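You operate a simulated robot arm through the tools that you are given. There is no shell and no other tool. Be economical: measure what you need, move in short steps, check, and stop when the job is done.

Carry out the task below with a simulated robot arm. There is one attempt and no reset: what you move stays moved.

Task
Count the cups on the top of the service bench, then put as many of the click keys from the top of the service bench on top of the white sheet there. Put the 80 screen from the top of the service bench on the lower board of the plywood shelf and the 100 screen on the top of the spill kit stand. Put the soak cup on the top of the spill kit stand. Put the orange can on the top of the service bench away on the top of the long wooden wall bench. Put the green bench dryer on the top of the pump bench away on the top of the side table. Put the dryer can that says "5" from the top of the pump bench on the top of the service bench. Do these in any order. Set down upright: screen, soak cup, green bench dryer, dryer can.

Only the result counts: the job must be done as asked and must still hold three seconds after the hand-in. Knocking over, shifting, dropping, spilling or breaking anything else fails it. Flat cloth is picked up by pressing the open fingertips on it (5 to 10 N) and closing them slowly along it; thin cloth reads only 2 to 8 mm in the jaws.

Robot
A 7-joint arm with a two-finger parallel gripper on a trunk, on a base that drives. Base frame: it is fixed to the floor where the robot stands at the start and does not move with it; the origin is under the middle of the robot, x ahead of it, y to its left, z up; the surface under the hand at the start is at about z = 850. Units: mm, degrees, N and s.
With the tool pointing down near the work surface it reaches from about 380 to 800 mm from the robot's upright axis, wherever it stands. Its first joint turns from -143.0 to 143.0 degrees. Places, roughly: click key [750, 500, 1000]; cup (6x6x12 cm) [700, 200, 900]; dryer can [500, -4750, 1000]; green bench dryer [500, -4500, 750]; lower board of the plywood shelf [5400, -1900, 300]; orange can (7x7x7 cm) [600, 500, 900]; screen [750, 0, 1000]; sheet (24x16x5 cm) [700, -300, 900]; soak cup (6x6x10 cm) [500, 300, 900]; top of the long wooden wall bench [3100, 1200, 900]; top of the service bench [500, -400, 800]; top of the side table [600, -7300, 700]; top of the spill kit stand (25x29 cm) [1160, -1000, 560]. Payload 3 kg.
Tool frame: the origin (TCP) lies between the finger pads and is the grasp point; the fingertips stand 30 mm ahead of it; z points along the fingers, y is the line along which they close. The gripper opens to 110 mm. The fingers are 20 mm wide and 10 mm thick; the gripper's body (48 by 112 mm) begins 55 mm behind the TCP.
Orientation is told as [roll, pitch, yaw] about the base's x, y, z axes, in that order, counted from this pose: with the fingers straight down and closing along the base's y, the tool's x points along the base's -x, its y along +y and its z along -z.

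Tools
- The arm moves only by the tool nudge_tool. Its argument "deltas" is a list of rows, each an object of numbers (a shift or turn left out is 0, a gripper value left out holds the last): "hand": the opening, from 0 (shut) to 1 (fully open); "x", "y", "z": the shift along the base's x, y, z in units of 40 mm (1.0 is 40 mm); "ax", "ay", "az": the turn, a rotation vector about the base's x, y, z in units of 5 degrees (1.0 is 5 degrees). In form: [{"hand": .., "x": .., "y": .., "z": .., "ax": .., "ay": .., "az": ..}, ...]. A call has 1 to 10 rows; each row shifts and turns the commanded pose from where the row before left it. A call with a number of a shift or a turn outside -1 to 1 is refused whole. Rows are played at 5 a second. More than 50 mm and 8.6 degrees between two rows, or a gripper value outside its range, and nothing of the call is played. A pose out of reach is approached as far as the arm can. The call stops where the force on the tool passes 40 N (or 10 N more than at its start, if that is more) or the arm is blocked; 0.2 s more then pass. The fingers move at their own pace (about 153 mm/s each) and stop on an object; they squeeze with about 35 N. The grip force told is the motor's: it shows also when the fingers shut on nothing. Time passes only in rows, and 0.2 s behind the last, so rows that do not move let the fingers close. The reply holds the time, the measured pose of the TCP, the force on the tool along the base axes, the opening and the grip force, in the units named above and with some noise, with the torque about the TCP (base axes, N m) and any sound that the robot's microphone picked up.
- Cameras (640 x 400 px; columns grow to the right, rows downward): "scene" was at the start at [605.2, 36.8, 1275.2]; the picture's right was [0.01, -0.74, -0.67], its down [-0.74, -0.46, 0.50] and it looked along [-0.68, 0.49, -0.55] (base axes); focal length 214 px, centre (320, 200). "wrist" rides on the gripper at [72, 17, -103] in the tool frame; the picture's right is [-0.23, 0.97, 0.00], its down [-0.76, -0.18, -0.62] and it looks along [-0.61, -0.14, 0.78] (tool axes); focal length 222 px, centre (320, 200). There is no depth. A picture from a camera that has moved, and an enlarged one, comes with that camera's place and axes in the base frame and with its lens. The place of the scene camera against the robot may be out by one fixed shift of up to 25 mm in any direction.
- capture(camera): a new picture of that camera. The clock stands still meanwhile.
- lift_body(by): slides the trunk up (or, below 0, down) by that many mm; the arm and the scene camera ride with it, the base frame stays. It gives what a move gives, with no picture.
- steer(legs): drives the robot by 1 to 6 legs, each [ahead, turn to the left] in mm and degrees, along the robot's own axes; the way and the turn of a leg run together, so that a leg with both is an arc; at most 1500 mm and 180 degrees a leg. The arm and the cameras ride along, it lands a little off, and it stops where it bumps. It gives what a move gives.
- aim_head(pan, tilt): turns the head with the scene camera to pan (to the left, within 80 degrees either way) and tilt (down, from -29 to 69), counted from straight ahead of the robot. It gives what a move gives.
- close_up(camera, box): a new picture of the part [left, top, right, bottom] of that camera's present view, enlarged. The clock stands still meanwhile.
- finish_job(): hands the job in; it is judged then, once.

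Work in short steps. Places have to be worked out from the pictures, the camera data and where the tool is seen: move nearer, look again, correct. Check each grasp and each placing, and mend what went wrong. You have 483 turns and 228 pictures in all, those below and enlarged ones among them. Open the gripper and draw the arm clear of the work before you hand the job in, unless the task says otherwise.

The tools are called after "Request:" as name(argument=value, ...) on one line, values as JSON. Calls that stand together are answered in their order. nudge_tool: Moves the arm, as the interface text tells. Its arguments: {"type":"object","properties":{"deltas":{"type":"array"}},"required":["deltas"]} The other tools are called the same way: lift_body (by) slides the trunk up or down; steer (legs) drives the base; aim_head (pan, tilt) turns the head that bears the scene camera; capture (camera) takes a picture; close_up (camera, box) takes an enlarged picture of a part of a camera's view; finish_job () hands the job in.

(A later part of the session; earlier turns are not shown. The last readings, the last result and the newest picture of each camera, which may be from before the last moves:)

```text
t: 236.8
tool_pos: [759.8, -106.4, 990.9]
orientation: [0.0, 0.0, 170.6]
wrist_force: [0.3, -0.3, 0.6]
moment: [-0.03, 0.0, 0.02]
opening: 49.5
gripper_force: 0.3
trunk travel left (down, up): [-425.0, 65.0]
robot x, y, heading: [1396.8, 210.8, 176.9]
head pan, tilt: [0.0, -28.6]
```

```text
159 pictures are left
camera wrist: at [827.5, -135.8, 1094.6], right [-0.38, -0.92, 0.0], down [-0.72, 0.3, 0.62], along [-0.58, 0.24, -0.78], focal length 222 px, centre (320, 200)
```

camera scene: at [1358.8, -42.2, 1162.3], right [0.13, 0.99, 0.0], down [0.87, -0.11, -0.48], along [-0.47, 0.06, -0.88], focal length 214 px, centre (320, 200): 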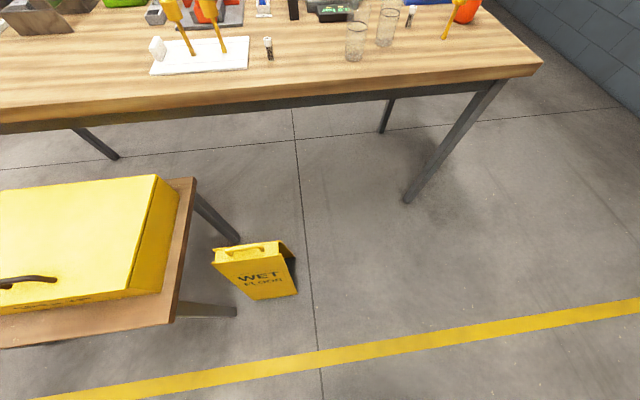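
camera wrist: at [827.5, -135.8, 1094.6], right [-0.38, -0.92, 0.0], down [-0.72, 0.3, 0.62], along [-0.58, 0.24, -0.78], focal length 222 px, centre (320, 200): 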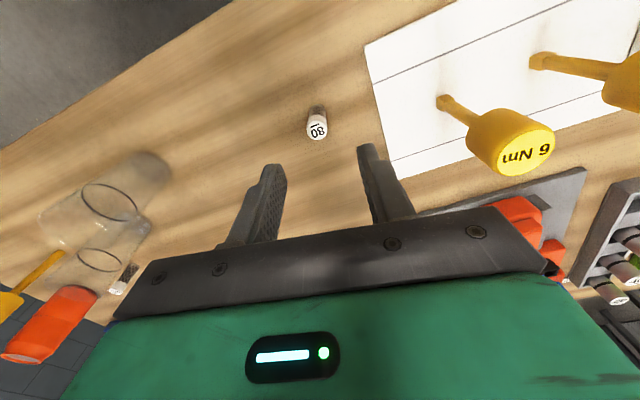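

Request:
nudge_tool(deltas=[{"y": 0.04, "z": -1}, {"z": -1}, {"z": -0.45}, {"hand": 0}, {}, {}])

Request:
capture(camera="wrist")

```text
t: 238.2
tool_pos: [761.0, -104.3, 894.9]
orientation: [0.0, 0.0, 170.7]
wrist_force: [0.7, -0.4, 0.2]
moment: [-0.02, 0.0, 0.03]
opening: 17.6
gripper_force: 34.7
trunk travel left (down, up): [-425.0, 65.0]
robot x, y, heading: [1395.1, 208.7, 177.3]
head pan, tilt: [0.0, -28.6]
```

```text
158 pictures are left
camera wrist: at [828.5, -134.0, 997.8], right [-0.38, -0.92, 0.0], down [-0.72, 0.3, 0.62], along [-0.58, 0.24, -0.78], focal length 222 px, centre (320, 200)
```

wrist: 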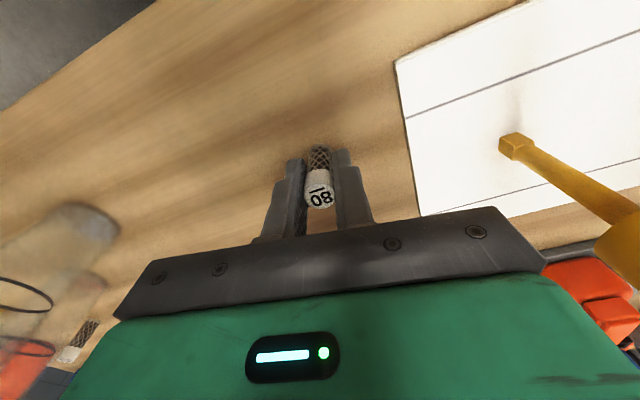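

The 80 screen is gripped. I lift, retract and back away from the bench.

Request:
nudge_tool(deltas=[{"z": 0.5}, {"z": 1}, {"z": 1}, {"z": 1}, {"z": 1}, {"z": 0.9}, {"x": 0.8, "y": 0.8}, {"x": 0.8, "y": 0.8}, {"x": 0.8, "y": 0.8}, {"x": 0.8, "y": 0.8}])

Request:
nudge_tool(deltas=[{"x": 0.6, "y": 0.9}, {"y": 1}, {"y": 1}, {"y": 1}])

Request:
steer(legs=[[-620, 0], [0, 90]])

Request:
capture(camera="scene")

```text
t: 240.4
tool_pos: [889.1, 24.2, 1111.6]
orientation: [0.0, 0.1, 170.6]
wrist_force: [0.2, -0.4, -0.8]
moment: [0.04, -0.02, 0.0]
opening: 17.6
gripper_force: 34.8
trunk travel left (down, up): [-425.0, 65.0]
robot x, y, heading: [1397.7, 208.1, 177.5]
head pan, tilt: [0.0, -28.6]
```

```text
t: 241.4
tool_pos: [913.1, 180.6, 1111.0]
orientation: [-0.1, 0.0, 170.5]
wrist_force: [-1.4, -0.6, 0.2]
moment: [0.04, 0.0, -0.01]
opening: 17.5
gripper_force: 34.7
trunk travel left (down, up): [-425.0, 65.0]
robot x, y, heading: [1399.6, 209.4, 177.2]
head pan, tilt: [0.0, -28.6]
```

```text
t: 248.8
tool_pos: [2035.8, -304.8, 1111.2]
orientation: [-0.1, 0.0, -100.2]
wrist_force: [0.1, -0.4, -0.2]
moment: [0.01, -0.02, -0.02]
opening: 17.6
gripper_force: 35.2
trunk travel left (down, up): [-425.0, 65.0]
robot x, y, heading: [1954.6, 180.9, -93.6]
head pan, tilt: [0.0, -28.6]
```

```text
157 pictures are left
camera scene: at [1991.1, -444.2, 1161.6], right [-0.98, 0.17, 0.0], down [0.15, 0.86, -0.48], along [-0.08, -0.47, -0.88], focal length 214 px, centre (320, 200)
```

scene: 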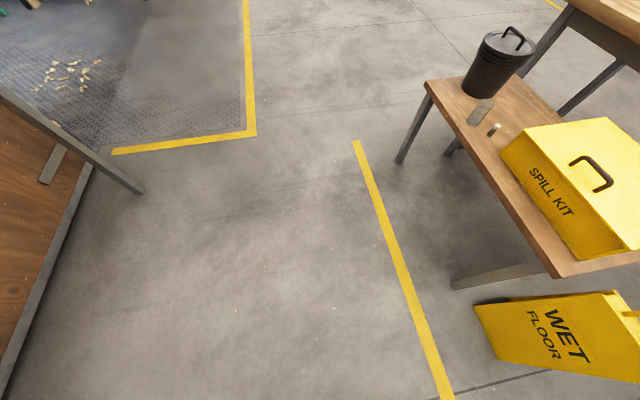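

Request:
steer(legs=[[0, 3], [1400, 0], [0, 90]])

Request:
capture(camera="scene")

```text
t: 260.0
tool_pos: [2416.4, -1089.1, 1112.5]
orientation: [0.1, 0.0, -6.8]
wrist_force: [0.5, -0.8, 0.8]
moment: [0.03, -0.02, 0.02]
opening: 17.5
gripper_force: 35.0
trunk travel left (down, up): [-425.0, 65.0]
robot x, y, heading: [1936.2, -1257.8, -0.6]
head pan, tilt: [0.0, -28.6]
```

```text
156 pictures are left
camera scene: at [2547.0, -1098.7, 1162.4], right [-0.12, -0.99, 0.0], down [-0.87, 0.1, -0.48], along [0.48, -0.06, -0.88], focal length 214 px, centre (320, 200)
```

scene: 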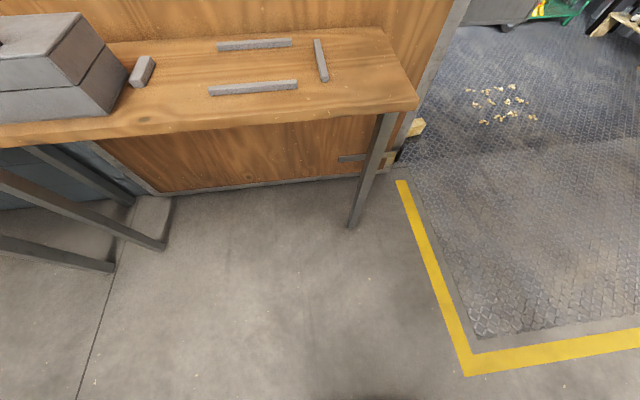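

A partition with a bench stands ahead; the passage is further south. I go to y≈-2000 and then east.

Request:
steer(legs=[[0, -90], [750, 0], [0, 90], [900, 0]])

Request:
capture(camera="scene")

```text
t: 276.0
tool_pos: [3273.3, -1838.3, 1114.3]
orientation: [-0.1, 0.4, -6.4]
wrist_force: [-35.4, -6.9, 10.4]
moment: [0.64, -4.23, -0.49]
opening: 17.4
gripper_force: 35.1
trunk travel left (down, up): [-425.0, 65.0]
robot x, y, heading: [2806.9, -2014.5, 1.4]
head pan, tilt: [0.0, -28.6]
stopped in leg 4: the robot was blocked; the commanded pose is now the measured one
```

```text
155 pictures are left
camera scene: at [3404.3, -1845.5, 1161.7], right [-0.11, -0.99, 0.01], down [-0.89, 0.1, -0.45], along [0.45, -0.06, -0.89], focal length 214 px, centre (320, 200)
```

scene: 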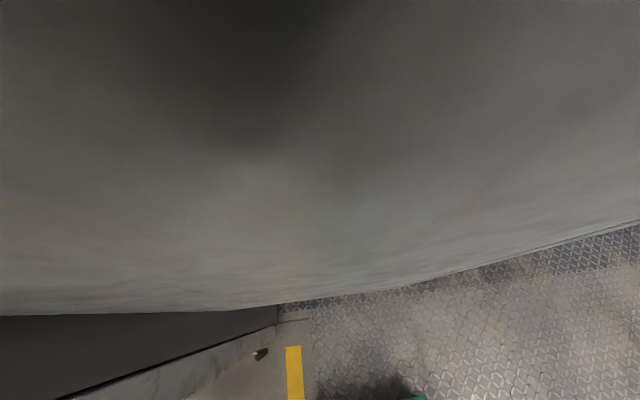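

The tool bumped into a grey surface. I back off and look.

Request:
steer(legs=[[-500, 0]])

Request:
capture(camera="scene")

Request:
capture(camera="wrist")

```text
t: 279.0
tool_pos: [2778.1, -1849.8, 1111.6]
orientation: [-0.2, 0.6, -6.7]
wrist_force: [0.2, -0.3, -0.1]
moment: [-0.02, -0.01, -0.01]
opening: 17.4
gripper_force: 35.5
trunk travel left (down, up): [-425.0, 65.0]
robot x, y, heading: [2299.4, -2021.0, 1.1]
head pan, tilt: [0.0, -28.6]
```

```text
154 pictures are left
camera scene: at [2910.0, -1859.0, 1160.9], right [-0.12, -0.99, 0.0], down [-0.88, 0.1, -0.47], along [0.47, -0.06, -0.88], focal length 214 px, centre (320, 200)
```

scene: 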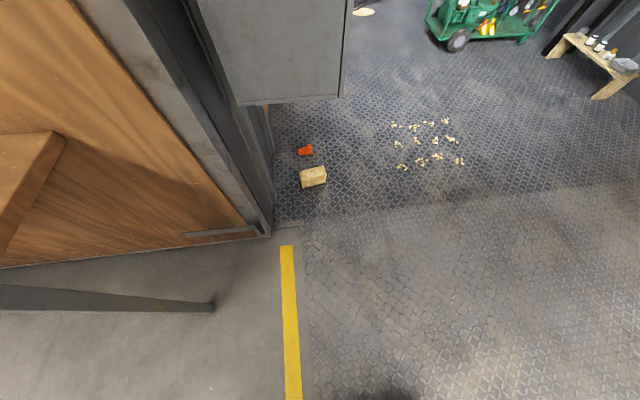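

```text
153 pictures are left
camera wrist: at [2708.4, -1825.4, 1215.9], right [0.34, 0.94, -0.01], down [0.74, -0.26, 0.62], along [0.58, -0.21, -0.79], focal length 222 px, centre (320, 200)
```

wrist: 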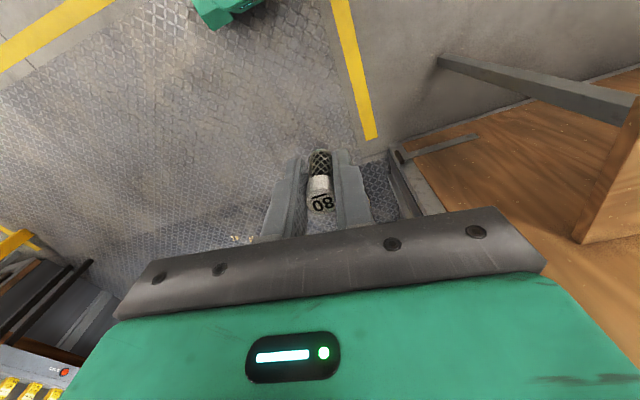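

A grey box hangs beyond the partition; a wedge and wood chips lie on the floor. I centre the hand and take a lane at y≈-2310 between them.

Request:
nudge_tool(deltas=[{"y": -1}, {"y": -1}, {"y": -1}, {"y": -1}, {"ay": -0.1}])

Request:
steer(legs=[[0, -91], [290, 0], [0, 90], [400, 0]])

Request:
capture(camera="scene")

```text
t: 280.2
tool_pos: [2778.2, -2011.0, 1113.1]
orientation: [-0.2, 0.1, -6.6]
wrist_force: [0.2, 0.0, -0.4]
moment: [0.03, 0.03, 0.01]
opening: 17.6
gripper_force: 34.6
trunk travel left (down, up): [-425.0, 65.0]
robot x, y, heading: [2301.5, -2021.0, 1.3]
head pan, tilt: [0.0, -28.6]
```

```text
t: 284.8
tool_pos: [2294.7, -2497.2, 1113.8]
orientation: [-0.1, 0.0, -98.8]
wrist_force: [-0.8, 0.3, 0.6]
moment: [0.01, -0.06, -0.02]
opening: 17.6
gripper_force: 34.9
trunk travel left (down, up): [-425.0, 65.0]
robot x, y, heading: [2368.3, -2024.3, -89.8]
head pan, tilt: [0.0, -28.6]
stopped in leg 1: the robot was blocked; the commanded pose is now the measured one
```

```text
152 pictures are left
camera scene: at [2253.3, -2636.9, 1163.1], right [-0.99, 0.15, 0.0], down [0.14, 0.87, -0.48], along [-0.07, -0.47, -0.88], focal length 214 px, centre (320, 200)
```

scene: 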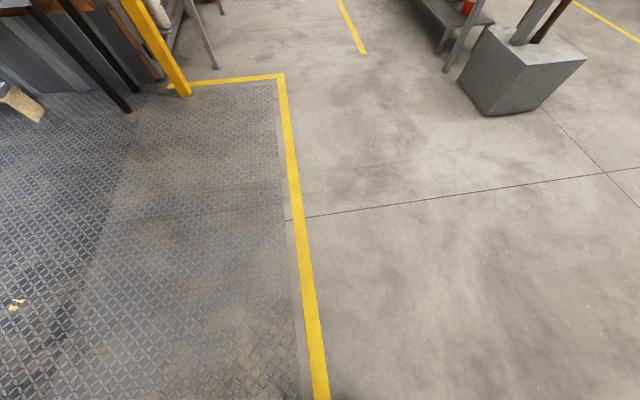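

The base slipped a bit but nothing is near. I continue: 290 forward, left 90, then look.

Request:
steer(legs=[[290, 0], [0, 90], [300, 0]])

Request:
capture(camera="scene")

```text
t: 291.0
tool_pos: [2842.8, -2371.6, 1113.7]
orientation: [-0.3, 0.1, -7.5]
wrist_force: [-0.2, 0.9, -0.7]
moment: [-0.1, 0.02, 0.03]
opening: 17.5
gripper_force: 34.8
trunk travel left (down, up): [-425.0, 65.0]
robot x, y, heading: [2370.7, -2376.1, 0.3]
head pan, tilt: [0.0, -28.6]
stopped in leg 3: the robot was blocked; the commanded pose is now the measured one
```

```text
151 pictures are left
camera scene: at [2973.6, -2382.0, 1164.2], right [-0.13, -0.99, 0.01], down [-0.87, 0.11, -0.48], along [0.47, -0.07, -0.88], focal length 214 px, centre (320, 200)
```

scene: 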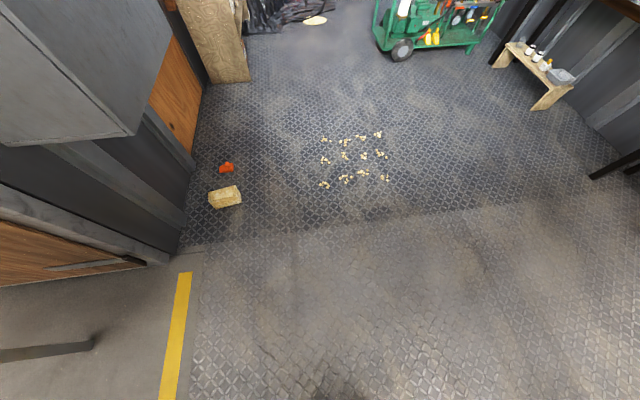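

Request:
aim_head(pan=25, tilt=30)

Request:
capture(camera="scene")

Request:
aim_head(pan=-30, tilt=30)

Request:
capture(camera="scene")

```text
t: 292.2
tool_pos: [2843.0, -2373.2, 1115.3]
orientation: [-0.2, 0.1, -7.5]
wrist_force: [0.2, 0.6, -0.2]
moment: [-0.05, 0.02, -0.02]
opening: 17.6
gripper_force: 34.4
trunk travel left (down, up): [-425.0, 65.0]
robot x, y, heading: [2370.3, -2379.5, 0.6]
head pan, tilt: [25.0, 30.0]
```

```text
150 pictures are left
camera scene: at [2891.3, -2334.6, 1149.1], right [-0.12, -0.9, -0.42], down [-0.89, -0.09, 0.45], along [-0.45, 0.43, -0.79], focal length 214 px, centre (320, 200)
```

scene: 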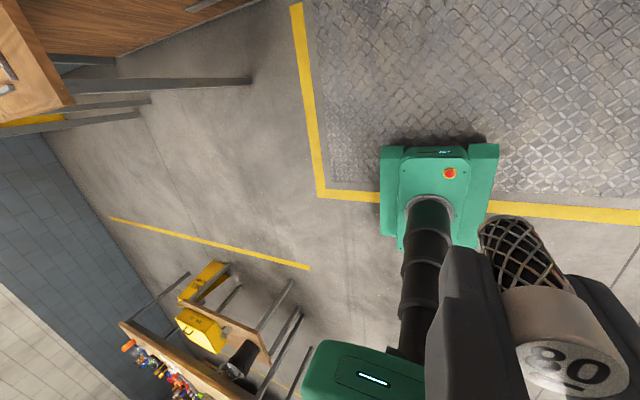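

```text
t: 293.5
tool_pos: [2841.8, -2373.6, 1113.4]
orientation: [-0.3, 0.3, -7.6]
wrist_force: [0.6, 0.2, -0.1]
moment: [-0.02, 0.01, 0.05]
opening: 17.5
gripper_force: 35.0
trunk travel left (down, up): [-425.0, 65.0]
robot x, y, heading: [2371.7, -2379.0, 0.6]
head pan, tilt: [-30.0, 30.0]
```

```text
149 pictures are left
camera scene: at [2880.3, -2417.3, 1153.0], right [-0.11, -0.86, 0.5], down [-0.83, 0.36, 0.43], along [-0.55, -0.37, -0.75], focal length 214 px, centre (320, 200)
```

scene: 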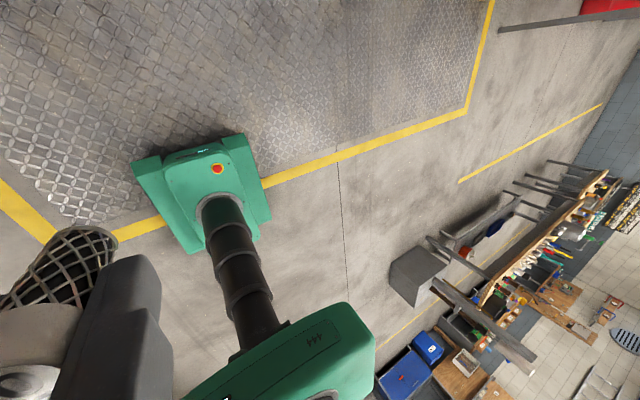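

The base straddles the checker-plate edge; nothing else is in the way. I try forward again.

Request:
steer(legs=[[500, 0]])

```text
t: 296.4
tool_pos: [3340.4, -2367.6, 1114.0]
orientation: [-0.3, 0.0, -7.6]
wrist_force: [0.1, 0.4, 0.0]
moment: [-0.01, -0.01, -0.02]
opening: 17.7
gripper_force: 35.3
trunk travel left (down, up): [-425.0, 65.0]
robot x, y, heading: [2865.7, -2371.4, 0.7]
head pan, tilt: [-30.0, 30.0]
```

The lane between wedge and chips is too tight, so I pass the chips on their far side at y≈-3400.

Request:
steer(legs=[[0, -91], [1030, 0], [0, 90]])

Request:
aim_head(pan=0, tilt=-28.6)

Request:
capture(camera="scene")

```text
t: 301.0
tool_pos: [2857.5, -2844.5, 1115.8]
orientation: [-0.2, 0.1, -98.8]
wrist_force: [-1.2, 0.6, 0.0]
moment: [0.0, -0.06, -0.01]
opening: 17.5
gripper_force: 35.2
trunk travel left (down, up): [-425.0, 65.0]
robot x, y, heading: [2928.4, -2369.9, -89.5]
head pan, tilt: [-30.0, 30.0]
stopped in leg 2: the robot was blocked; the commanded pose is now the measured one
```

```text
t: 302.3
tool_pos: [2858.1, -2845.2, 1115.5]
orientation: [-0.2, 0.1, -98.8]
wrist_force: [-0.6, -0.8, -0.7]
moment: [0.0, 0.01, 0.0]
opening: 17.4
gripper_force: 35.3
trunk travel left (down, up): [-425.0, 65.0]
robot x, y, heading: [2926.7, -2371.1, -89.7]
head pan, tilt: [0.0, -28.6]
```

```text
148 pictures are left
camera scene: at [2817.9, -2984.8, 1165.4], right [-0.99, 0.15, 0.0], down [0.13, 0.87, -0.48], along [-0.08, -0.47, -0.88], focal length 214 px, centre (320, 200)
```

scene: 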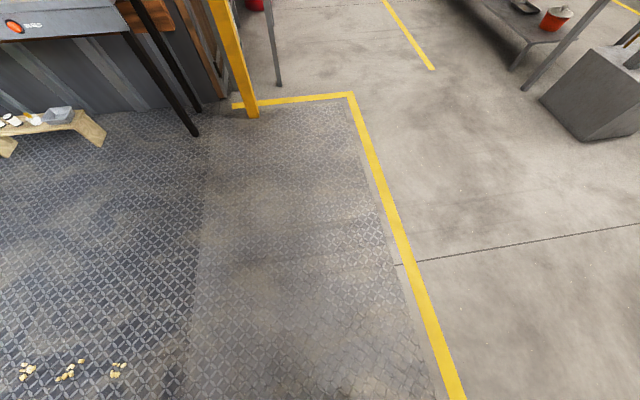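

Request:
steer(legs=[[1030, 0]])

Request:
steer(legs=[[0, 90]])

Request:
capture(camera="scene")

```text
t: 307.6
tool_pos: [2870.9, -3873.2, 1114.6]
orientation: [-0.1, 0.0, -98.4]
wrist_force: [0.2, 0.2, 0.2]
moment: [0.01, -0.01, 0.03]
opening: 17.5
gripper_force: 35.1
trunk travel left (down, up): [-425.0, 65.0]
robot x, y, heading: [2938.9, -3402.3, -89.5]
head pan, tilt: [0.0, -28.6]
```

```text
t: 312.2
tool_pos: [3412.3, -3460.7, 1116.6]
orientation: [-0.4, 0.1, -7.8]
wrist_force: [-0.3, -0.3, 0.4]
moment: [-0.1, -0.01, 0.01]
opening: 17.6
gripper_force: 34.7
trunk travel left (down, up): [-425.0, 65.0]
robot x, y, heading: [2939.8, -3457.5, 0.0]
head pan, tilt: [0.0, -28.6]
stopped in leg 1: the robot was blocked; the commanded pose is now the measured one
```

```text
147 pictures are left
camera scene: at [3542.7, -3472.9, 1166.9], right [-0.14, -0.99, 0.01], down [-0.87, 0.12, -0.48], along [0.47, -0.07, -0.88], focal length 214 px, centre (320, 200)
```

scene: 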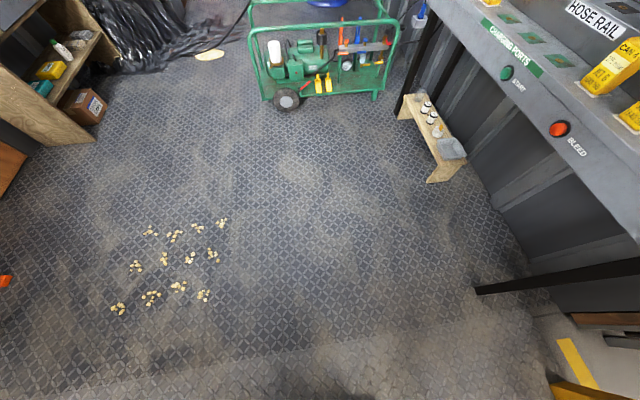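

The plywood shelf is visible at left ahead, opening toward -y. I drive east past the chips to x≈4550.

Request:
steer(legs=[[1000, 0], [600, 0]])

Request:
steer(legs=[[0, 40]])

Request:
capture(camera="scene")

```text
t: 320.4
tool_pos: [5019.5, -3462.2, 1116.0]
orientation: [-0.2, 0.2, -8.1]
wrist_force: [0.9, -0.8, -0.6]
moment: [0.0, -0.03, 0.0]
opening: 17.6
gripper_force: 34.9
trunk travel left (down, up): [-425.0, 65.0]
robot x, y, heading: [4550.9, -3459.0, -0.1]
head pan, tilt: [0.0, -28.6]
```

```text
t: 322.7
tool_pos: [4912.7, -3159.4, 1116.9]
orientation: [-0.2, 0.1, 31.6]
wrist_force: [-0.7, -0.2, -0.1]
moment: [-0.02, 0.01, 0.01]
opening: 17.4
gripper_force: 35.1
trunk travel left (down, up): [-425.0, 65.0]
robot x, y, heading: [4561.1, -3479.1, 39.3]
head pan, tilt: [0.0, -28.6]
```

```text
146 pictures are left
camera scene: at [5021.9, -3071.8, 1167.4], right [0.52, -0.85, 0.0], down [-0.75, -0.46, -0.48], along [0.41, 0.25, -0.88], focal length 214 px, centre (320, 200)
```

scene: 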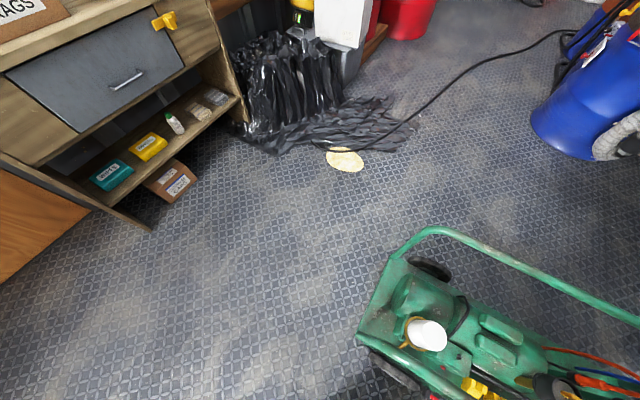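

The green cart blocks the diagonal. I face +y, drive to y≈-2680, then head east in front of the shelf.

Request:
steer(legs=[[0, 51]])

Request:
steer(legs=[[780, 0]])

Request:
capture(camera="scene")

```text
t: 325.5
tool_pos: [4530.3, -3004.4, 1117.4]
orientation: [-0.1, 0.2, 83.3]
wrist_force: [-0.2, -0.3, -0.1]
moment: [-0.02, 0.0, -0.01]
opening: 17.6
gripper_force: 34.6
trunk travel left (down, up): [-425.0, 65.0]
robot x, y, heading: [4599.5, -3478.0, 90.7]
head pan, tilt: [0.0, -28.6]
```

```text
t: 329.7
tool_pos: [4519.9, -2230.7, 1118.7]
orientation: [-0.2, 0.1, 83.2]
wrist_force: [0.3, 0.0, 0.2]
moment: [0.03, -0.01, 0.01]
opening: 17.5
gripper_force: 34.9
trunk travel left (down, up): [-425.0, 65.0]
robot x, y, heading: [4587.5, -2703.4, 90.8]
head pan, tilt: [0.0, -28.6]
```

```text
145 pictures are left
camera scene: at [4518.9, -2072.8, 1168.3], right [0.99, -0.12, 0.0], down [-0.1, -0.87, -0.48], along [0.06, 0.47, -0.88], focal length 214 px, centre (320, 200)
```

scene: 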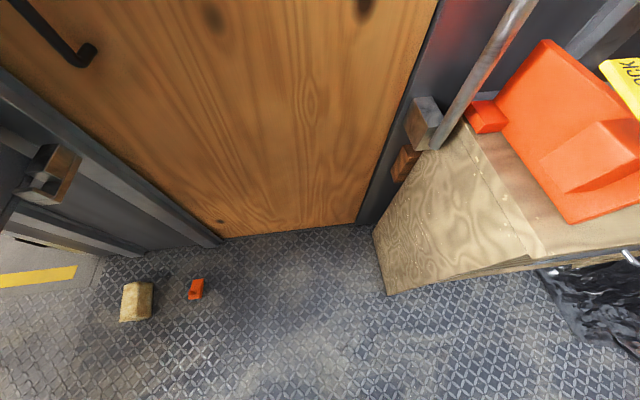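

Request:
steer(legs=[[0, -90]])

Request:
steer(legs=[[750, 0]])

Request:
steer(legs=[[0, 90]])

Request:
capture(camera="scene")

```text
t: 334.3
tool_pos: [5060.3, -2633.8, 1120.2]
orientation: [-0.2, 0.1, -6.6]
wrist_force: [-0.2, -0.7, -0.5]
moment: [0.08, 0.03, 0.01]
opening: 17.6
gripper_force: 35.3
trunk travel left (down, up): [-425.0, 65.0]
robot x, y, heading: [4587.1, -2640.0, 2.0]
head pan, tilt: [0.0, -28.6]
stopped in leg 1: the robot was blocked; the commanded pose is now the measured one
```

```text
t: 338.4
tool_pos: [5812.5, -2603.7, 1118.5]
orientation: [-0.3, 0.2, -6.4]
wrist_force: [-0.7, -0.6, -0.4]
moment: [-0.01, -0.03, -0.01]
opening: 17.5
gripper_force: 34.5
trunk travel left (down, up): [-425.0, 65.0]
robot x, y, heading: [5339.8, -2615.2, 1.8]
head pan, tilt: [0.0, -28.6]
```

```text
t: 342.9
tool_pos: [5319.5, -2144.0, 1121.7]
orientation: [-0.4, 0.2, 84.7]
wrist_force: [-1.3, -0.3, -0.7]
moment: [0.03, -0.09, 0.04]
opening: 16.7
gripper_force: 35.5
trunk travel left (down, up): [-425.0, 65.0]
robot x, y, heading: [5401.6, -2611.4, 92.0]
head pan, tilt: [0.0, -28.6]
stopped in leg 1: the robot was blocked; the commanded pose is now the measured one
```

```text
144 pictures are left
camera scene: at [5314.4, -1985.7, 1170.4], right [1.0, -0.09, 0.01], down [-0.08, -0.88, -0.47], along [0.05, 0.47, -0.88], focal length 214 px, centre (320, 200)
```

scene: 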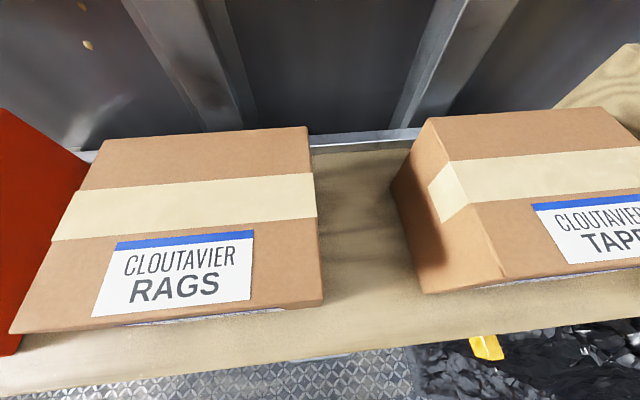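

The shelf top has a free gap between the RAGS and TAPE boxes, usable for a regrasp. I take a wrist view to find its height.

Request:
capture(camera="wrist")

Request:
aim_head(pan=0, tilt=10)

Request:
capture(camera="scene")

```text
143 pictures are left
camera wrist: at [5293.8, -2214.7, 1224.0], right [-0.95, 0.32, -0.01], down [0.24, 0.74, 0.62], along [0.2, 0.59, -0.78], focal length 222 px, centre (320, 200)
```

wrist: 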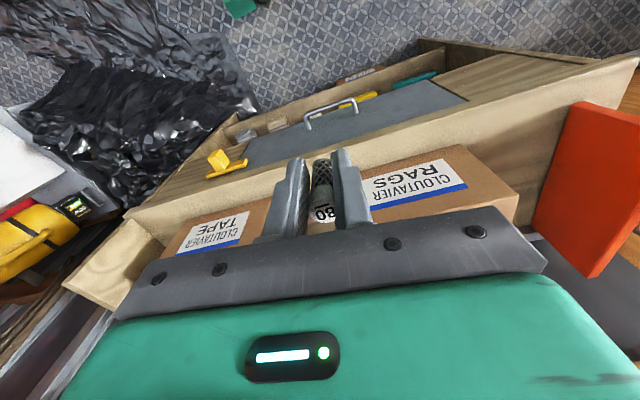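

```text
t: 343.9
tool_pos: [5320.9, -2144.4, 1120.8]
orientation: [-0.4, 0.2, 84.7]
wrist_force: [0.4, 0.0, -1.0]
moment: [-0.02, 0.02, 0.0]
opening: 16.7
gripper_force: 35.0
trunk travel left (down, up): [-425.0, 65.0]
robot x, y, heading: [5402.3, -2608.3, 92.2]
head pan, tilt: [0.0, 10.0]
```

```text
142 pictures are left
camera scene: at [5311.1, -2041.0, 1144.8], right [1.0, -0.09, 0.01], down [-0.09, -0.98, 0.18], along [-0.01, -0.18, -0.98], focal length 214 px, centre (320, 200)
```

scene: 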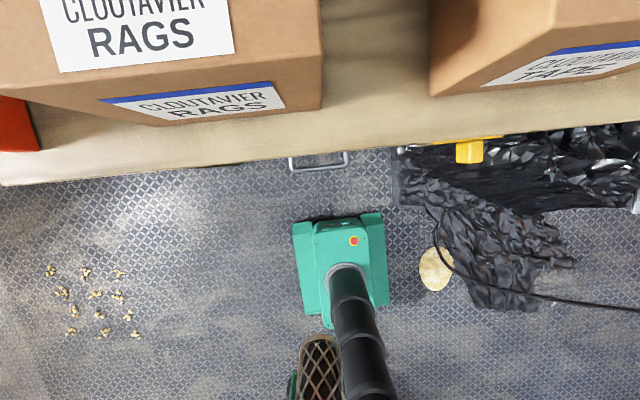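

Shelf top z≈845, front edge y≈-2026; gap x≈5322–5466. I set the screen down temporarily at (5394,-1998) and will regrasp it with the hand tilted 45°. Moving above it first.

Request:
nudge_tool(deltas=[{"x": 0.9, "y": 0.7}, {"x": 0.9, "y": 0.8}, {"y": 1}, {"y": 1}, {"y": 0.15}, {"z": -1}, {"z": -1}])

Request:
capture(camera="wrist")

```text
t: 345.5
tool_pos: [5392.9, -1997.1, 1040.2]
orientation: [-0.3, 0.2, 84.7]
wrist_force: [-0.9, -0.1, -0.5]
moment: [-0.02, 0.0, -0.03]
opening: 16.5
gripper_force: 35.2
trunk travel left (down, up): [-425.0, 65.0]
robot x, y, heading: [5398.4, -2611.1, 92.3]
head pan, tilt: [0.0, 10.0]
```

```text
141 pictures are left
camera wrist: at [5367.9, -2067.6, 1142.8], right [-0.95, 0.32, -0.01], down [0.24, 0.74, 0.62], along [0.2, 0.59, -0.78], focal length 222 px, centre (320, 200)
```

wrist: 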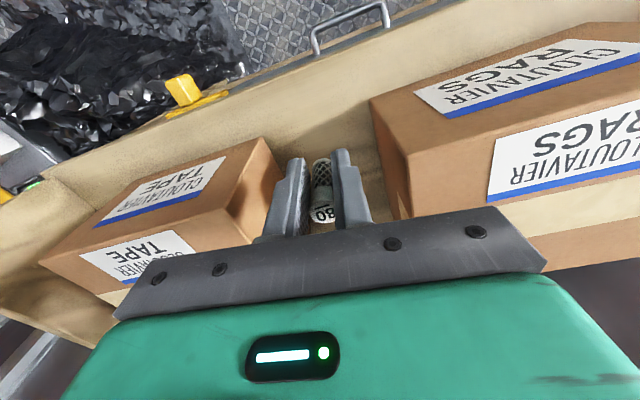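

Request:
nudge_tool(deltas=[{"x": 0.33, "y": -0.15}, {"z": -1}, {"z": -1}, {"z": -1}, {"z": -0.25}])

Request:
capture(camera="wrist")

```text
t: 346.7
tool_pos: [5406.0, -2002.2, 910.4]
orientation: [-0.3, 0.1, 84.7]
wrist_force: [0.3, 0.6, -0.2]
moment: [0.0, -0.02, -0.02]
opening: 16.2
gripper_force: 34.4
trunk travel left (down, up): [-425.0, 65.0]
robot x, y, heading: [5403.8, -2614.2, 92.1]
head pan, tilt: [0.0, 10.0]
```

```text
140 pictures are left
camera wrist: at [5380.3, -2073.6, 1013.6], right [-0.95, 0.32, -0.01], down [0.24, 0.74, 0.62], along [0.2, 0.59, -0.78], focal length 222 px, centre (320, 200)
```

wrist: 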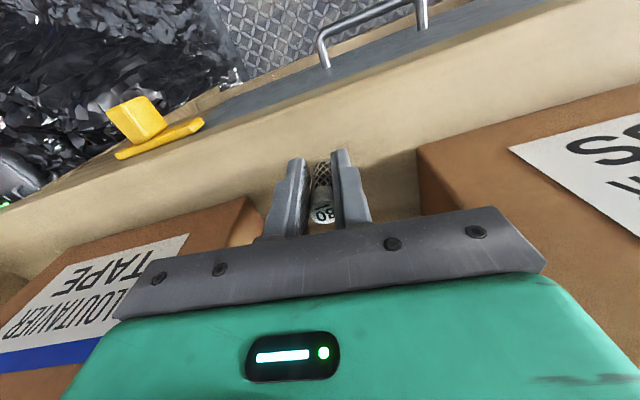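

Request:
nudge_tool(deltas=[{"z": -0.2}, {"z": -0.15}, {"z": -0.1}])

```text
t: 347.5
tool_pos: [5405.7, -2003.7, 892.1]
orientation: [-0.4, 0.2, 84.7]
wrist_force: [-0.2, 0.2, 0.0]
moment: [-0.01, 0.0, -0.01]
opening: 0.0
gripper_force: 34.9
trunk travel left (down, up): [-425.0, 65.0]
robot x, y, heading: [5401.7, -2611.9, 92.0]
head pan, tilt: [0.0, 10.0]
```

The fingers shut: the screen slipped out. I look immediately.

Request:
capture(camera="wrist")

Request:
close_up(camera="wrist", box=[220, 80, 420, 240])

```text
139 pictures are left
camera wrist: at [5380.8, -2074.0, 995.3], right [-0.95, 0.32, -0.01], down [0.24, 0.74, 0.62], along [0.2, 0.59, -0.78], focal length 222 px, centre (320, 200)
```

wrist: 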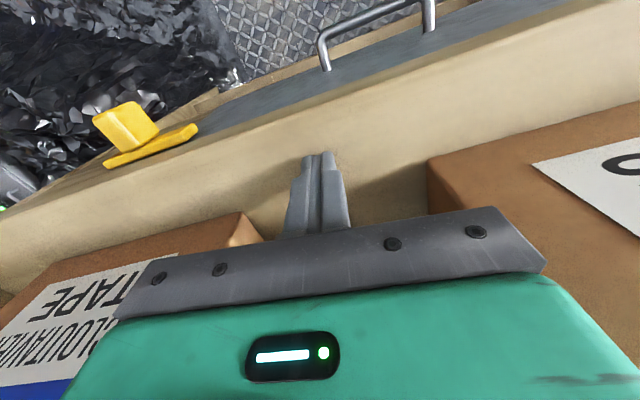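

```text
2.50 times, centred on (320, 160) of wrist
camera zoom: at [5380.8, -2074.0, 995.3], right [-0.95, 0.32, -0.01], down [0.24, 0.74, 0.62], along [0.2, 0.59, -0.78], focal length 555 px, centre (320, 300)
```

zoom: 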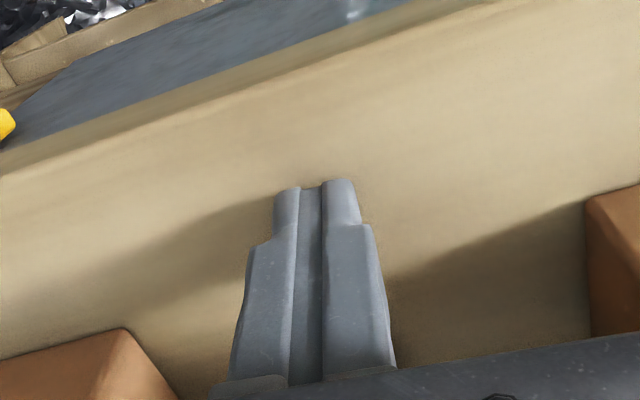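

Request:
nudge_tool(deltas=[{"z": 0.5}, {"z": 1}, {"z": 1}, {"z": 1}])

Request:
capture(camera="wrist")

Request:
aim_head(pan=0, tilt=20)

Request:
capture(camera="scene")

```text
t: 348.5
tool_pos: [5405.4, -2002.8, 1032.4]
orientation: [-0.3, 0.2, 84.8]
wrist_force: [0.5, 1.1, 0.6]
moment: [0.0, 0.02, -0.01]
opening: 0.0
gripper_force: 35.3
trunk travel left (down, up): [-425.0, 65.0]
robot x, y, heading: [5406.0, -2613.9, 92.1]
head pan, tilt: [0.0, 10.0]
```

```text
137 pictures are left
camera wrist: at [5380.6, -2073.6, 1135.3], right [-0.95, 0.32, -0.01], down [0.24, 0.75, 0.62], along [0.2, 0.59, -0.78], focal length 222 px, centre (320, 200)
```

wrist: 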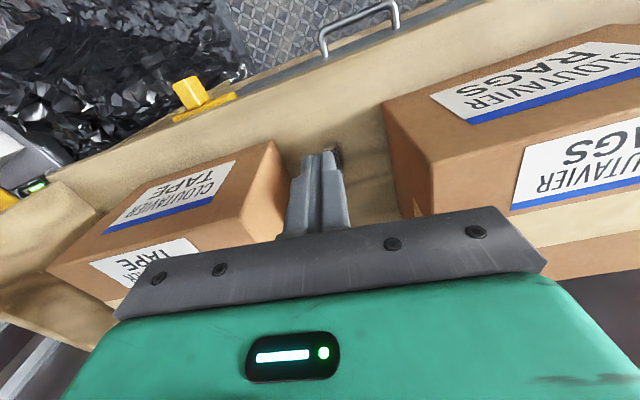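

```text
t: 349.2
tool_pos: [5406.5, -2002.9, 1031.8]
orientation: [-0.3, 0.2, 84.7]
wrist_force: [1.1, 0.4, 0.1]
moment: [0.0, 0.01, -0.01]
opening: 0.0
gripper_force: 35.1
trunk travel left (down, up): [-425.0, 65.0]
robot x, y, heading: [5401.8, -2613.2, 92.3]
head pan, tilt: [0.0, 20.0]
```

```text
136 pictures are left
camera scene: at [5394.8, -1916.6, 1055.8], right [1.0, -0.09, 0.01], down [-0.09, -0.93, 0.35], along [-0.03, -0.34, -0.94], focal length 214 px, centre (320, 200)
```

scene: 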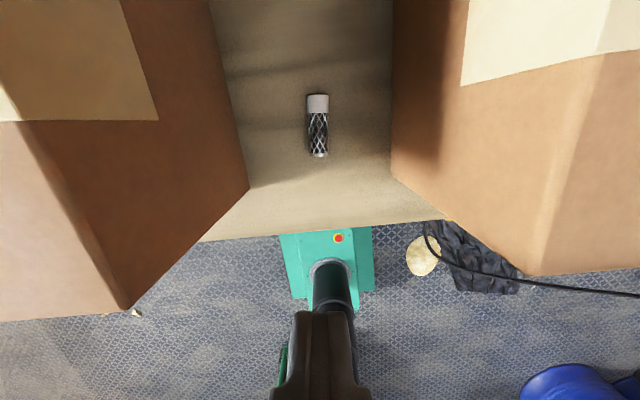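

The screen lies on the shelf top between the boxes, cap toward the back — convenient: if I pick it with the hand down and then tilt the hand 90° forward, it will stand cap-up for the lower board. I move above it to measure.

Request:
nudge_tool(deltas=[{"y": 0.7, "hand": 0.5}, {"y": 0.7}, {"y": 0.7}, {"y": 0.5}])

Request:
capture(camera="wrist")

```text
t: 350.2
tool_pos: [5405.4, -1899.6, 1033.4]
orientation: [-0.3, 0.3, 84.7]
wrist_force: [1.0, -0.5, -0.6]
moment: [-0.02, 0.03, 0.02]
opening: 55.1
gripper_force: 0.1
trunk travel left (down, up): [-425.0, 65.0]
robot x, y, heading: [5401.4, -2611.1, 92.1]
head pan, tilt: [0.0, 20.0]
```

```text
135 pictures are left
camera wrist: at [5380.7, -1969.4, 1135.7], right [-0.95, 0.32, -0.01], down [0.24, 0.75, 0.62], along [0.2, 0.59, -0.78], focal length 222 px, centre (320, 200)
```

wrist: 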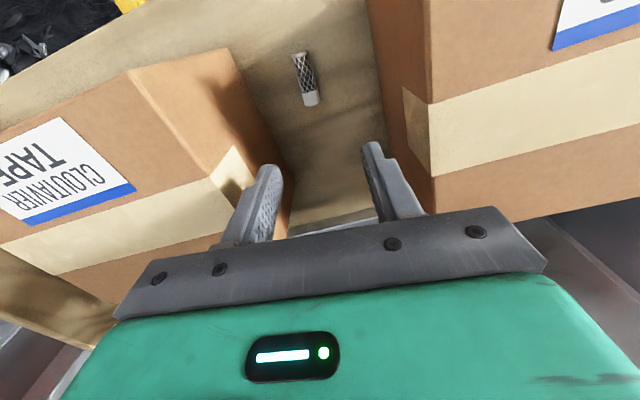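

Screen spans (5414,-1955) to (5417,-1901). I descend at (5406,-1917) to keep the body clear of both boxes, tips just above the board.

Request:
nudge_tool(deltas=[{"y": -0.44, "z": -0.6}, {"z": -0.8}, {"z": -0.8}, {"z": -0.8}])

Request:
capture(camera="wrist")

```text
t: 351.2
tool_pos: [5406.2, -1917.0, 910.9]
orientation: [-0.3, 0.2, 84.7]
wrist_force: [0.2, 0.2, 0.4]
moment: [-0.03, -0.03, 0.02]
opening: 55.2
gripper_force: 0.1
trunk travel left (down, up): [-425.0, 65.0]
robot x, y, heading: [5401.1, -2608.0, 92.6]
head pan, tilt: [0.0, 20.0]
```

```text
134 pictures are left
camera wrist: at [5380.7, -1987.9, 1015.4], right [-0.95, 0.32, -0.01], down [0.24, 0.74, 0.62], along [0.2, 0.59, -0.78], focal length 222 px, centre (320, 200)
```

wrist: 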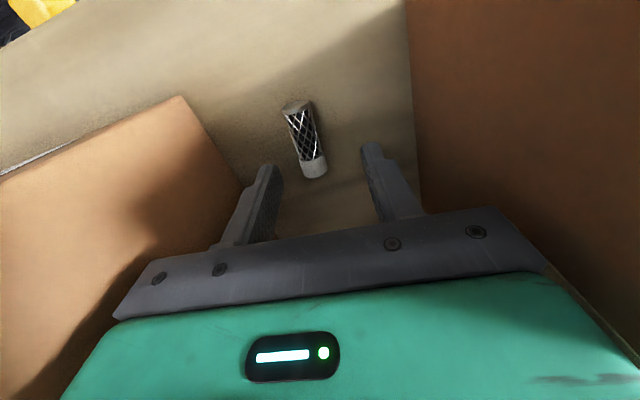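

Request:
nudge_tool(deltas=[{"z": -0.5}, {"z": -0.2}, {"z": -0.1}])

```text
t: 351.9
tool_pos: [5405.5, -1916.4, 889.5]
orientation: [-0.2, -0.2, 84.6]
wrist_force: [-1.2, -17.3, 25.8]
moment: [-0.67, 0.86, 0.55]
opening: 54.5
gripper_force: 0.1
trunk travel left (down, up): [-425.0, 65.0]
robot x, y, heading: [5401.5, -2615.0, 92.2]
head pan, tilt: [0.0, 20.0]
stopped in row 3: the force on the tool passed its limit at 49 N (the readings are from after the stop); the commanded pose is now the measured one
```

The board is at z≈859. I lift 3 mm and close.

Request:
nudge_tool(deltas=[{"z": 0.1}, {"hand": 0.3}, {"hand": 0.2}, {"hand": 0}, {}, {}])

Request:
capture(camera="wrist")

```text
t: 353.3
tool_pos: [5405.6, -1913.7, 892.6]
orientation: [-0.1, -0.1, 84.7]
wrist_force: [-0.2, -0.5, -0.7]
moment: [-0.02, 0.01, 0.01]
opening: 17.1
gripper_force: 35.1
trunk travel left (down, up): [-425.0, 65.0]
robot x, y, heading: [5398.8, -2613.1, 92.0]
head pan, tilt: [0.0, 20.0]
```

```text
133 pictures are left
camera wrist: at [5380.7, -1985.9, 994.6], right [-0.95, 0.32, 0.0], down [0.24, 0.74, 0.63], along [0.2, 0.59, -0.78], focal length 222 px, centre (320, 200)
```

wrist: 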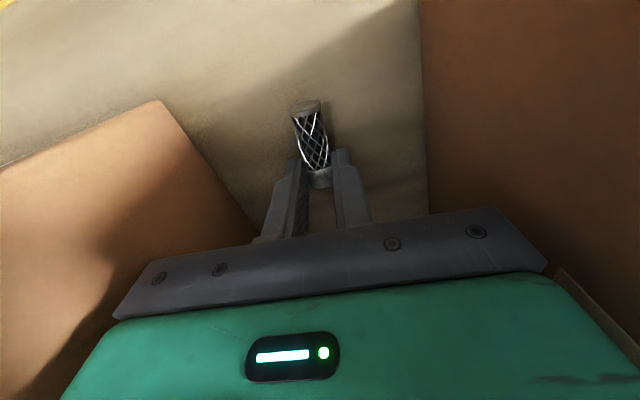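

Gripped at the cap. I lift out and move back to free space.

Request:
nudge_tool(deltas=[{"z": 0.5}, {"z": 1}, {"z": 1}, {"z": 1}, {"z": 1}, {"y": -1}, {"y": -1}, {"y": -1}, {"y": -1}, {"y": -1}])

Request:
nudge_tool(deltas=[{"y": -1, "ax": 0.996, "ay": -0.092}, {"ax": 0.996, "ay": -0.092}, {"ax": 0.996, "ay": -0.092}, {"ax": 0.996, "ay": -0.092}, {"ax": 0.996, "ay": -0.092}, {"ax": 0.996, "ay": -0.092}, {"ax": 0.996, "ay": -0.092}, {"ax": 0.996, "ay": -0.092}, {"ax": 0.996, "ay": -0.092}])

Request:
capture(camera="scene")

```text
t: 355.5
tool_pos: [5405.5, -2115.7, 1071.6]
orientation: [-0.2, -0.1, 84.7]
wrist_force: [-0.3, 0.3, -0.1]
moment: [-0.01, 0.02, -0.03]
opening: 17.0
gripper_force: 35.0
trunk travel left (down, up): [-425.0, 65.0]
robot x, y, heading: [5398.8, -2612.8, 92.2]
head pan, tilt: [0.0, 20.0]
```

```text
t: 357.5
tool_pos: [5408.3, -2066.9, 1089.6]
orientation: [-0.5, -43.6, 84.8]
wrist_force: [0.9, 0.2, 0.5]
moment: [0.01, -0.01, 0.05]
opening: 17.3
gripper_force: 34.7
out of reach, approached as far as the arm can: row 5, 6, 7, 8, 9
trunk travel left (down, up): [-425.0, 65.0]
robot x, y, heading: [5403.4, -2611.2, 92.0]
head pan, tilt: [0.0, 20.0]
```

```text
132 pictures are left
camera scene: at [5392.0, -2027.5, 1156.8], right [1.0, -0.1, 0.01], down [-0.09, -0.91, -0.4], along [0.05, 0.4, -0.92], focal length 214 px, centre (320, 200)
```

scene: 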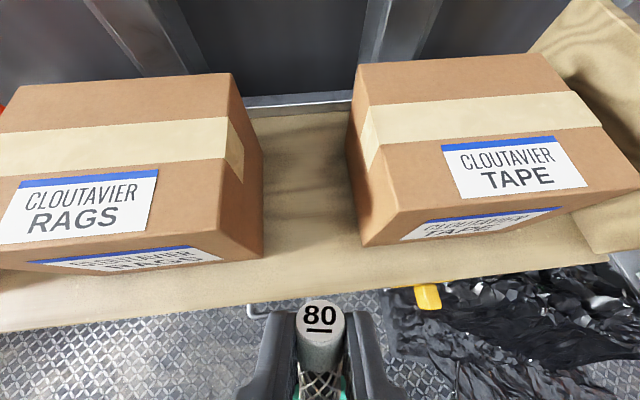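

The tilt needs more distance between wrist and body. I back the base up 150 and continue tilting with the hand further ahead.

Request:
steer(legs=[[-150, 0]])

Request:
nudge_tool(deltas=[{"y": 1}, {"y": 1}, {"ax": 0.996, "ay": -0.092}, {"ax": 0.996, "ay": -0.092}, {"ax": 0.996, "ay": -0.092}, {"ax": 0.996, "ay": -0.092}])

```text
t: 358.9
tool_pos: [5413.7, -2219.0, 1089.7]
orientation: [-0.7, -43.7, 84.6]
wrist_force: [0.2, -0.1, 0.0]
moment: [0.0, -0.01, 0.03]
opening: 17.0
gripper_force: 35.0
trunk travel left (down, up): [-425.0, 65.0]
robot x, y, heading: [5406.3, -2762.0, 92.4]
head pan, tilt: [0.0, 20.0]
```

```text
t: 360.2
tool_pos: [5413.4, -2138.4, 1090.9]
orientation: [-0.6, -64.0, 84.6]
wrist_force: [0.6, 0.0, -0.8]
moment: [0.03, -0.01, -0.01]
opening: 17.0
gripper_force: 34.5
trunk travel left (down, up): [-425.0, 65.0]
robot x, y, heading: [5408.0, -2764.8, 92.2]
head pan, tilt: [0.0, 20.0]
```

Request:
nudge_tool(deltas=[{"ax": 0.996, "ay": -0.092}, {"ax": 0.996, "ay": -0.092}, {"ax": 0.996, "ay": -0.092}, {"ax": 0.996, "ay": -0.092}, {"ax": 0.996, "ay": -0.092}])

Request:
aim_head(pan=0, tilt=45)

Request:
capture(camera="scene")

Request:
capture(camera="wrist")

```text
t: 361.4
tool_pos: [5412.9, -2121.1, 1119.8]
orientation: [-0.6, -73.7, 84.8]
wrist_force: [0.9, -0.6, 0.3]
moment: [0.02, 0.01, 0.03]
opening: 17.2
gripper_force: 34.9
out of reach, approached as far as the arm can: row 1, 3, 4, 5
trunk travel left (down, up): [-425.0, 65.0]
robot x, y, heading: [5407.5, -2761.0, 92.1]
head pan, tilt: [0.0, 20.0]
```

```text
t: 362.3
tool_pos: [5412.9, -2120.8, 1120.2]
orientation: [-0.7, -73.8, 84.8]
wrist_force: [0.0, 0.0, 0.9]
moment: [0.01, 0.03, -0.03]
opening: 17.2
gripper_force: 34.9
trunk travel left (down, up): [-425.0, 65.0]
robot x, y, heading: [5410.8, -2762.4, 92.4]
head pan, tilt: [0.0, 45.0]
```

```text
131 pictures are left
camera scene: at [5391.5, -2148.2, 1158.6], right [0.99, -0.1, 0.0], down [-0.09, -0.87, -0.48], along [0.05, 0.48, -0.88], focal length 214 px, centre (320, 200)
```

scene: 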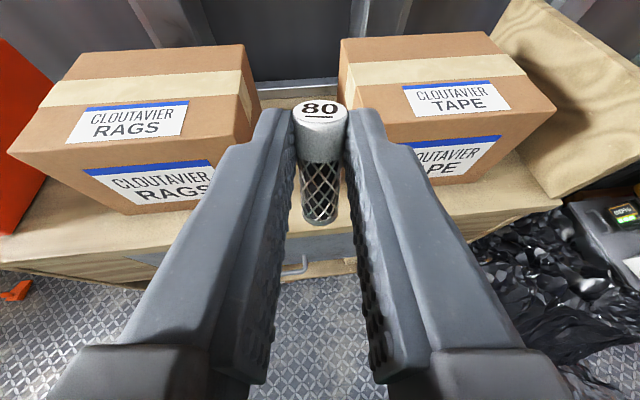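

```text
130 pictures are left
camera wrist: at [5383.3, -2239.1, 1079.1], right [-0.96, 0.16, 0.22], down [0.14, -0.4, 0.91], along [0.23, 0.9, 0.36], focal length 222 px, centre (320, 200)
```

wrist: 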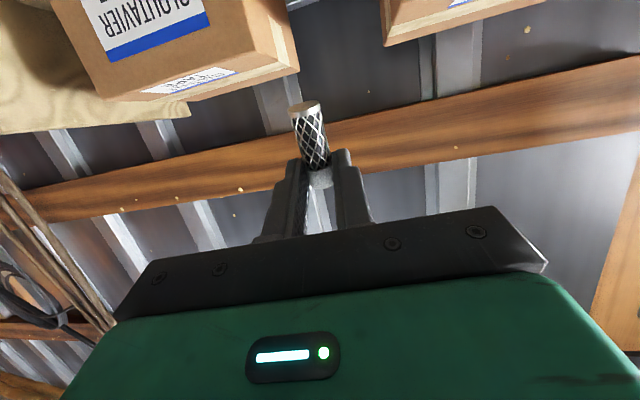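

Good hold. I back 50 more for clearance from the drawer handle, then lower the trunk.

Request:
steer(legs=[[-50, 0]])

Request:
lift_body(by=-425)

Request:
capture(camera="scene")

```text
t: 363.3
tool_pos: [5415.4, -2172.0, 1119.8]
orientation: [-0.6, -73.6, 84.6]
wrist_force: [-0.1, 0.5, 1.1]
moment: [-0.02, -0.03, -0.04]
opening: 17.2
gripper_force: 34.8
trunk travel left (down, up): [-425.0, 65.0]
robot x, y, heading: [5409.6, -2814.6, 91.9]
head pan, tilt: [0.0, 45.0]
```

```text
refused: -425 is not a number from -400 to 400
```

```text
129 pictures are left
camera scene: at [5393.3, -2198.6, 1158.5], right [0.99, -0.1, 0.0], down [-0.09, -0.87, -0.48], along [0.05, 0.48, -0.88], focal length 214 px, centre (320, 200)
```

scene: 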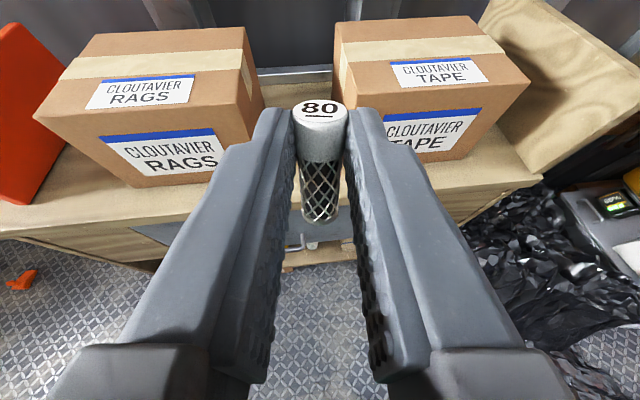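

Request:
lift_body(by=-400)

Request:
aim_head(pan=0, tilt=30)

Request:
capture(camera="scene")

```text
t: 367.1
tool_pos: [5414.8, -2171.8, 720.5]
orientation: [-0.6, -73.7, 84.7]
wrist_force: [0.6, 0.7, -0.2]
moment: [0.0, -0.01, 0.0]
opening: 17.4
gripper_force: 34.8
trunk travel left (down, up): [-25.0, 465.0]
robot x, y, heading: [5404.3, -2812.8, 92.2]
head pan, tilt: [0.0, 45.0]
```

```text
t: 367.9
tool_pos: [5415.6, -2170.2, 720.0]
orientation: [-0.5, -73.7, 84.7]
wrist_force: [0.1, -0.7, -0.4]
moment: [-0.02, 0.0, -0.02]
opening: 17.1
gripper_force: 35.6
trunk travel left (down, up): [-25.0, 465.0]
robot x, y, heading: [5409.4, -2812.2, 92.0]
head pan, tilt: [0.0, 30.0]
```

```text
128 pictures are left
camera scene: at [5394.8, -2183.9, 778.2], right [0.99, -0.1, 0.0], down [-0.07, -0.72, -0.69], along [0.07, 0.69, -0.72], focal length 214 px, centre (320, 200)
```

scene: 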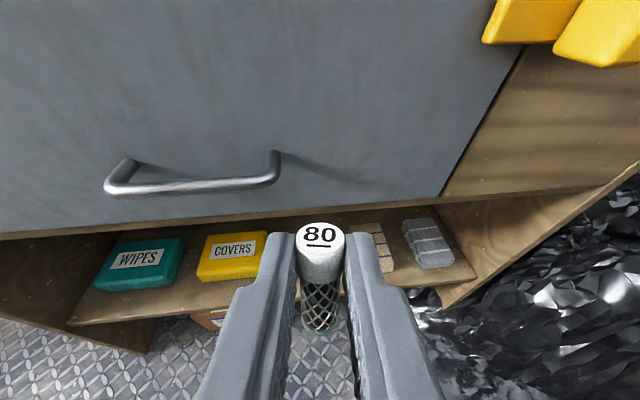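

I lower the hand with the arm, in front of the shelf, and finish the tilt.

Request:
nudge_tool(deltas=[{"z": -1}, {"z": -1}, {"z": -1}, {"z": -1}, {"z": -1}, {"z": -1}])

Request:
nudge_tool(deltas=[{"ax": 0.996, "ay": -0.092}, {"ax": 0.996, "ay": -0.092}, {"ax": 0.996, "ay": -0.092}])

Request:
capture(camera="scene")

```text
t: 369.3
tool_pos: [5415.3, -2172.1, 478.8]
orientation: [-0.5, -73.6, 84.7]
wrist_force: [-0.1, 0.8, -0.1]
moment: [-0.03, 0.02, 0.0]
opening: 17.3
gripper_force: 34.9
trunk travel left (down, up): [-25.0, 465.0]
robot x, y, heading: [5409.0, -2811.2, 92.5]
head pan, tilt: [0.0, 30.0]
```

```text
t: 370.1
tool_pos: [5415.6, -2172.0, 478.8]
orientation: [-1.3, -88.7, 85.4]
wrist_force: [-0.1, 0.4, -0.1]
moment: [-0.03, 0.0, -0.01]
opening: 17.4
gripper_force: 35.1
trunk travel left (down, up): [-25.0, 465.0]
robot x, y, heading: [5409.7, -2817.7, 92.2]
head pan, tilt: [0.0, 30.0]
```

```text
127 pictures are left
camera scene: at [5393.3, -2201.6, 529.9], right [0.99, -0.1, 0.0], down [-0.05, -0.52, -0.85], along [0.09, 0.85, -0.52], focal length 214 px, centre (320, 200)
```

scene: 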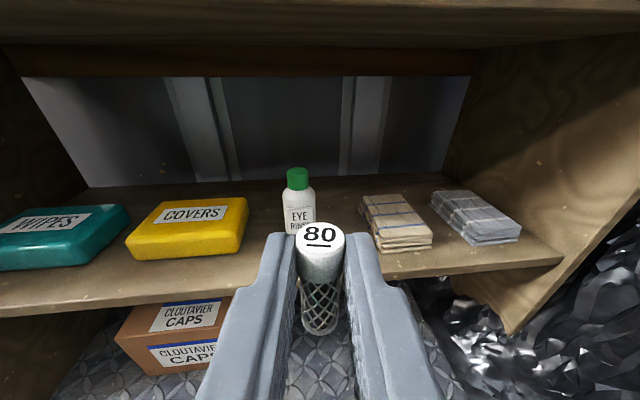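

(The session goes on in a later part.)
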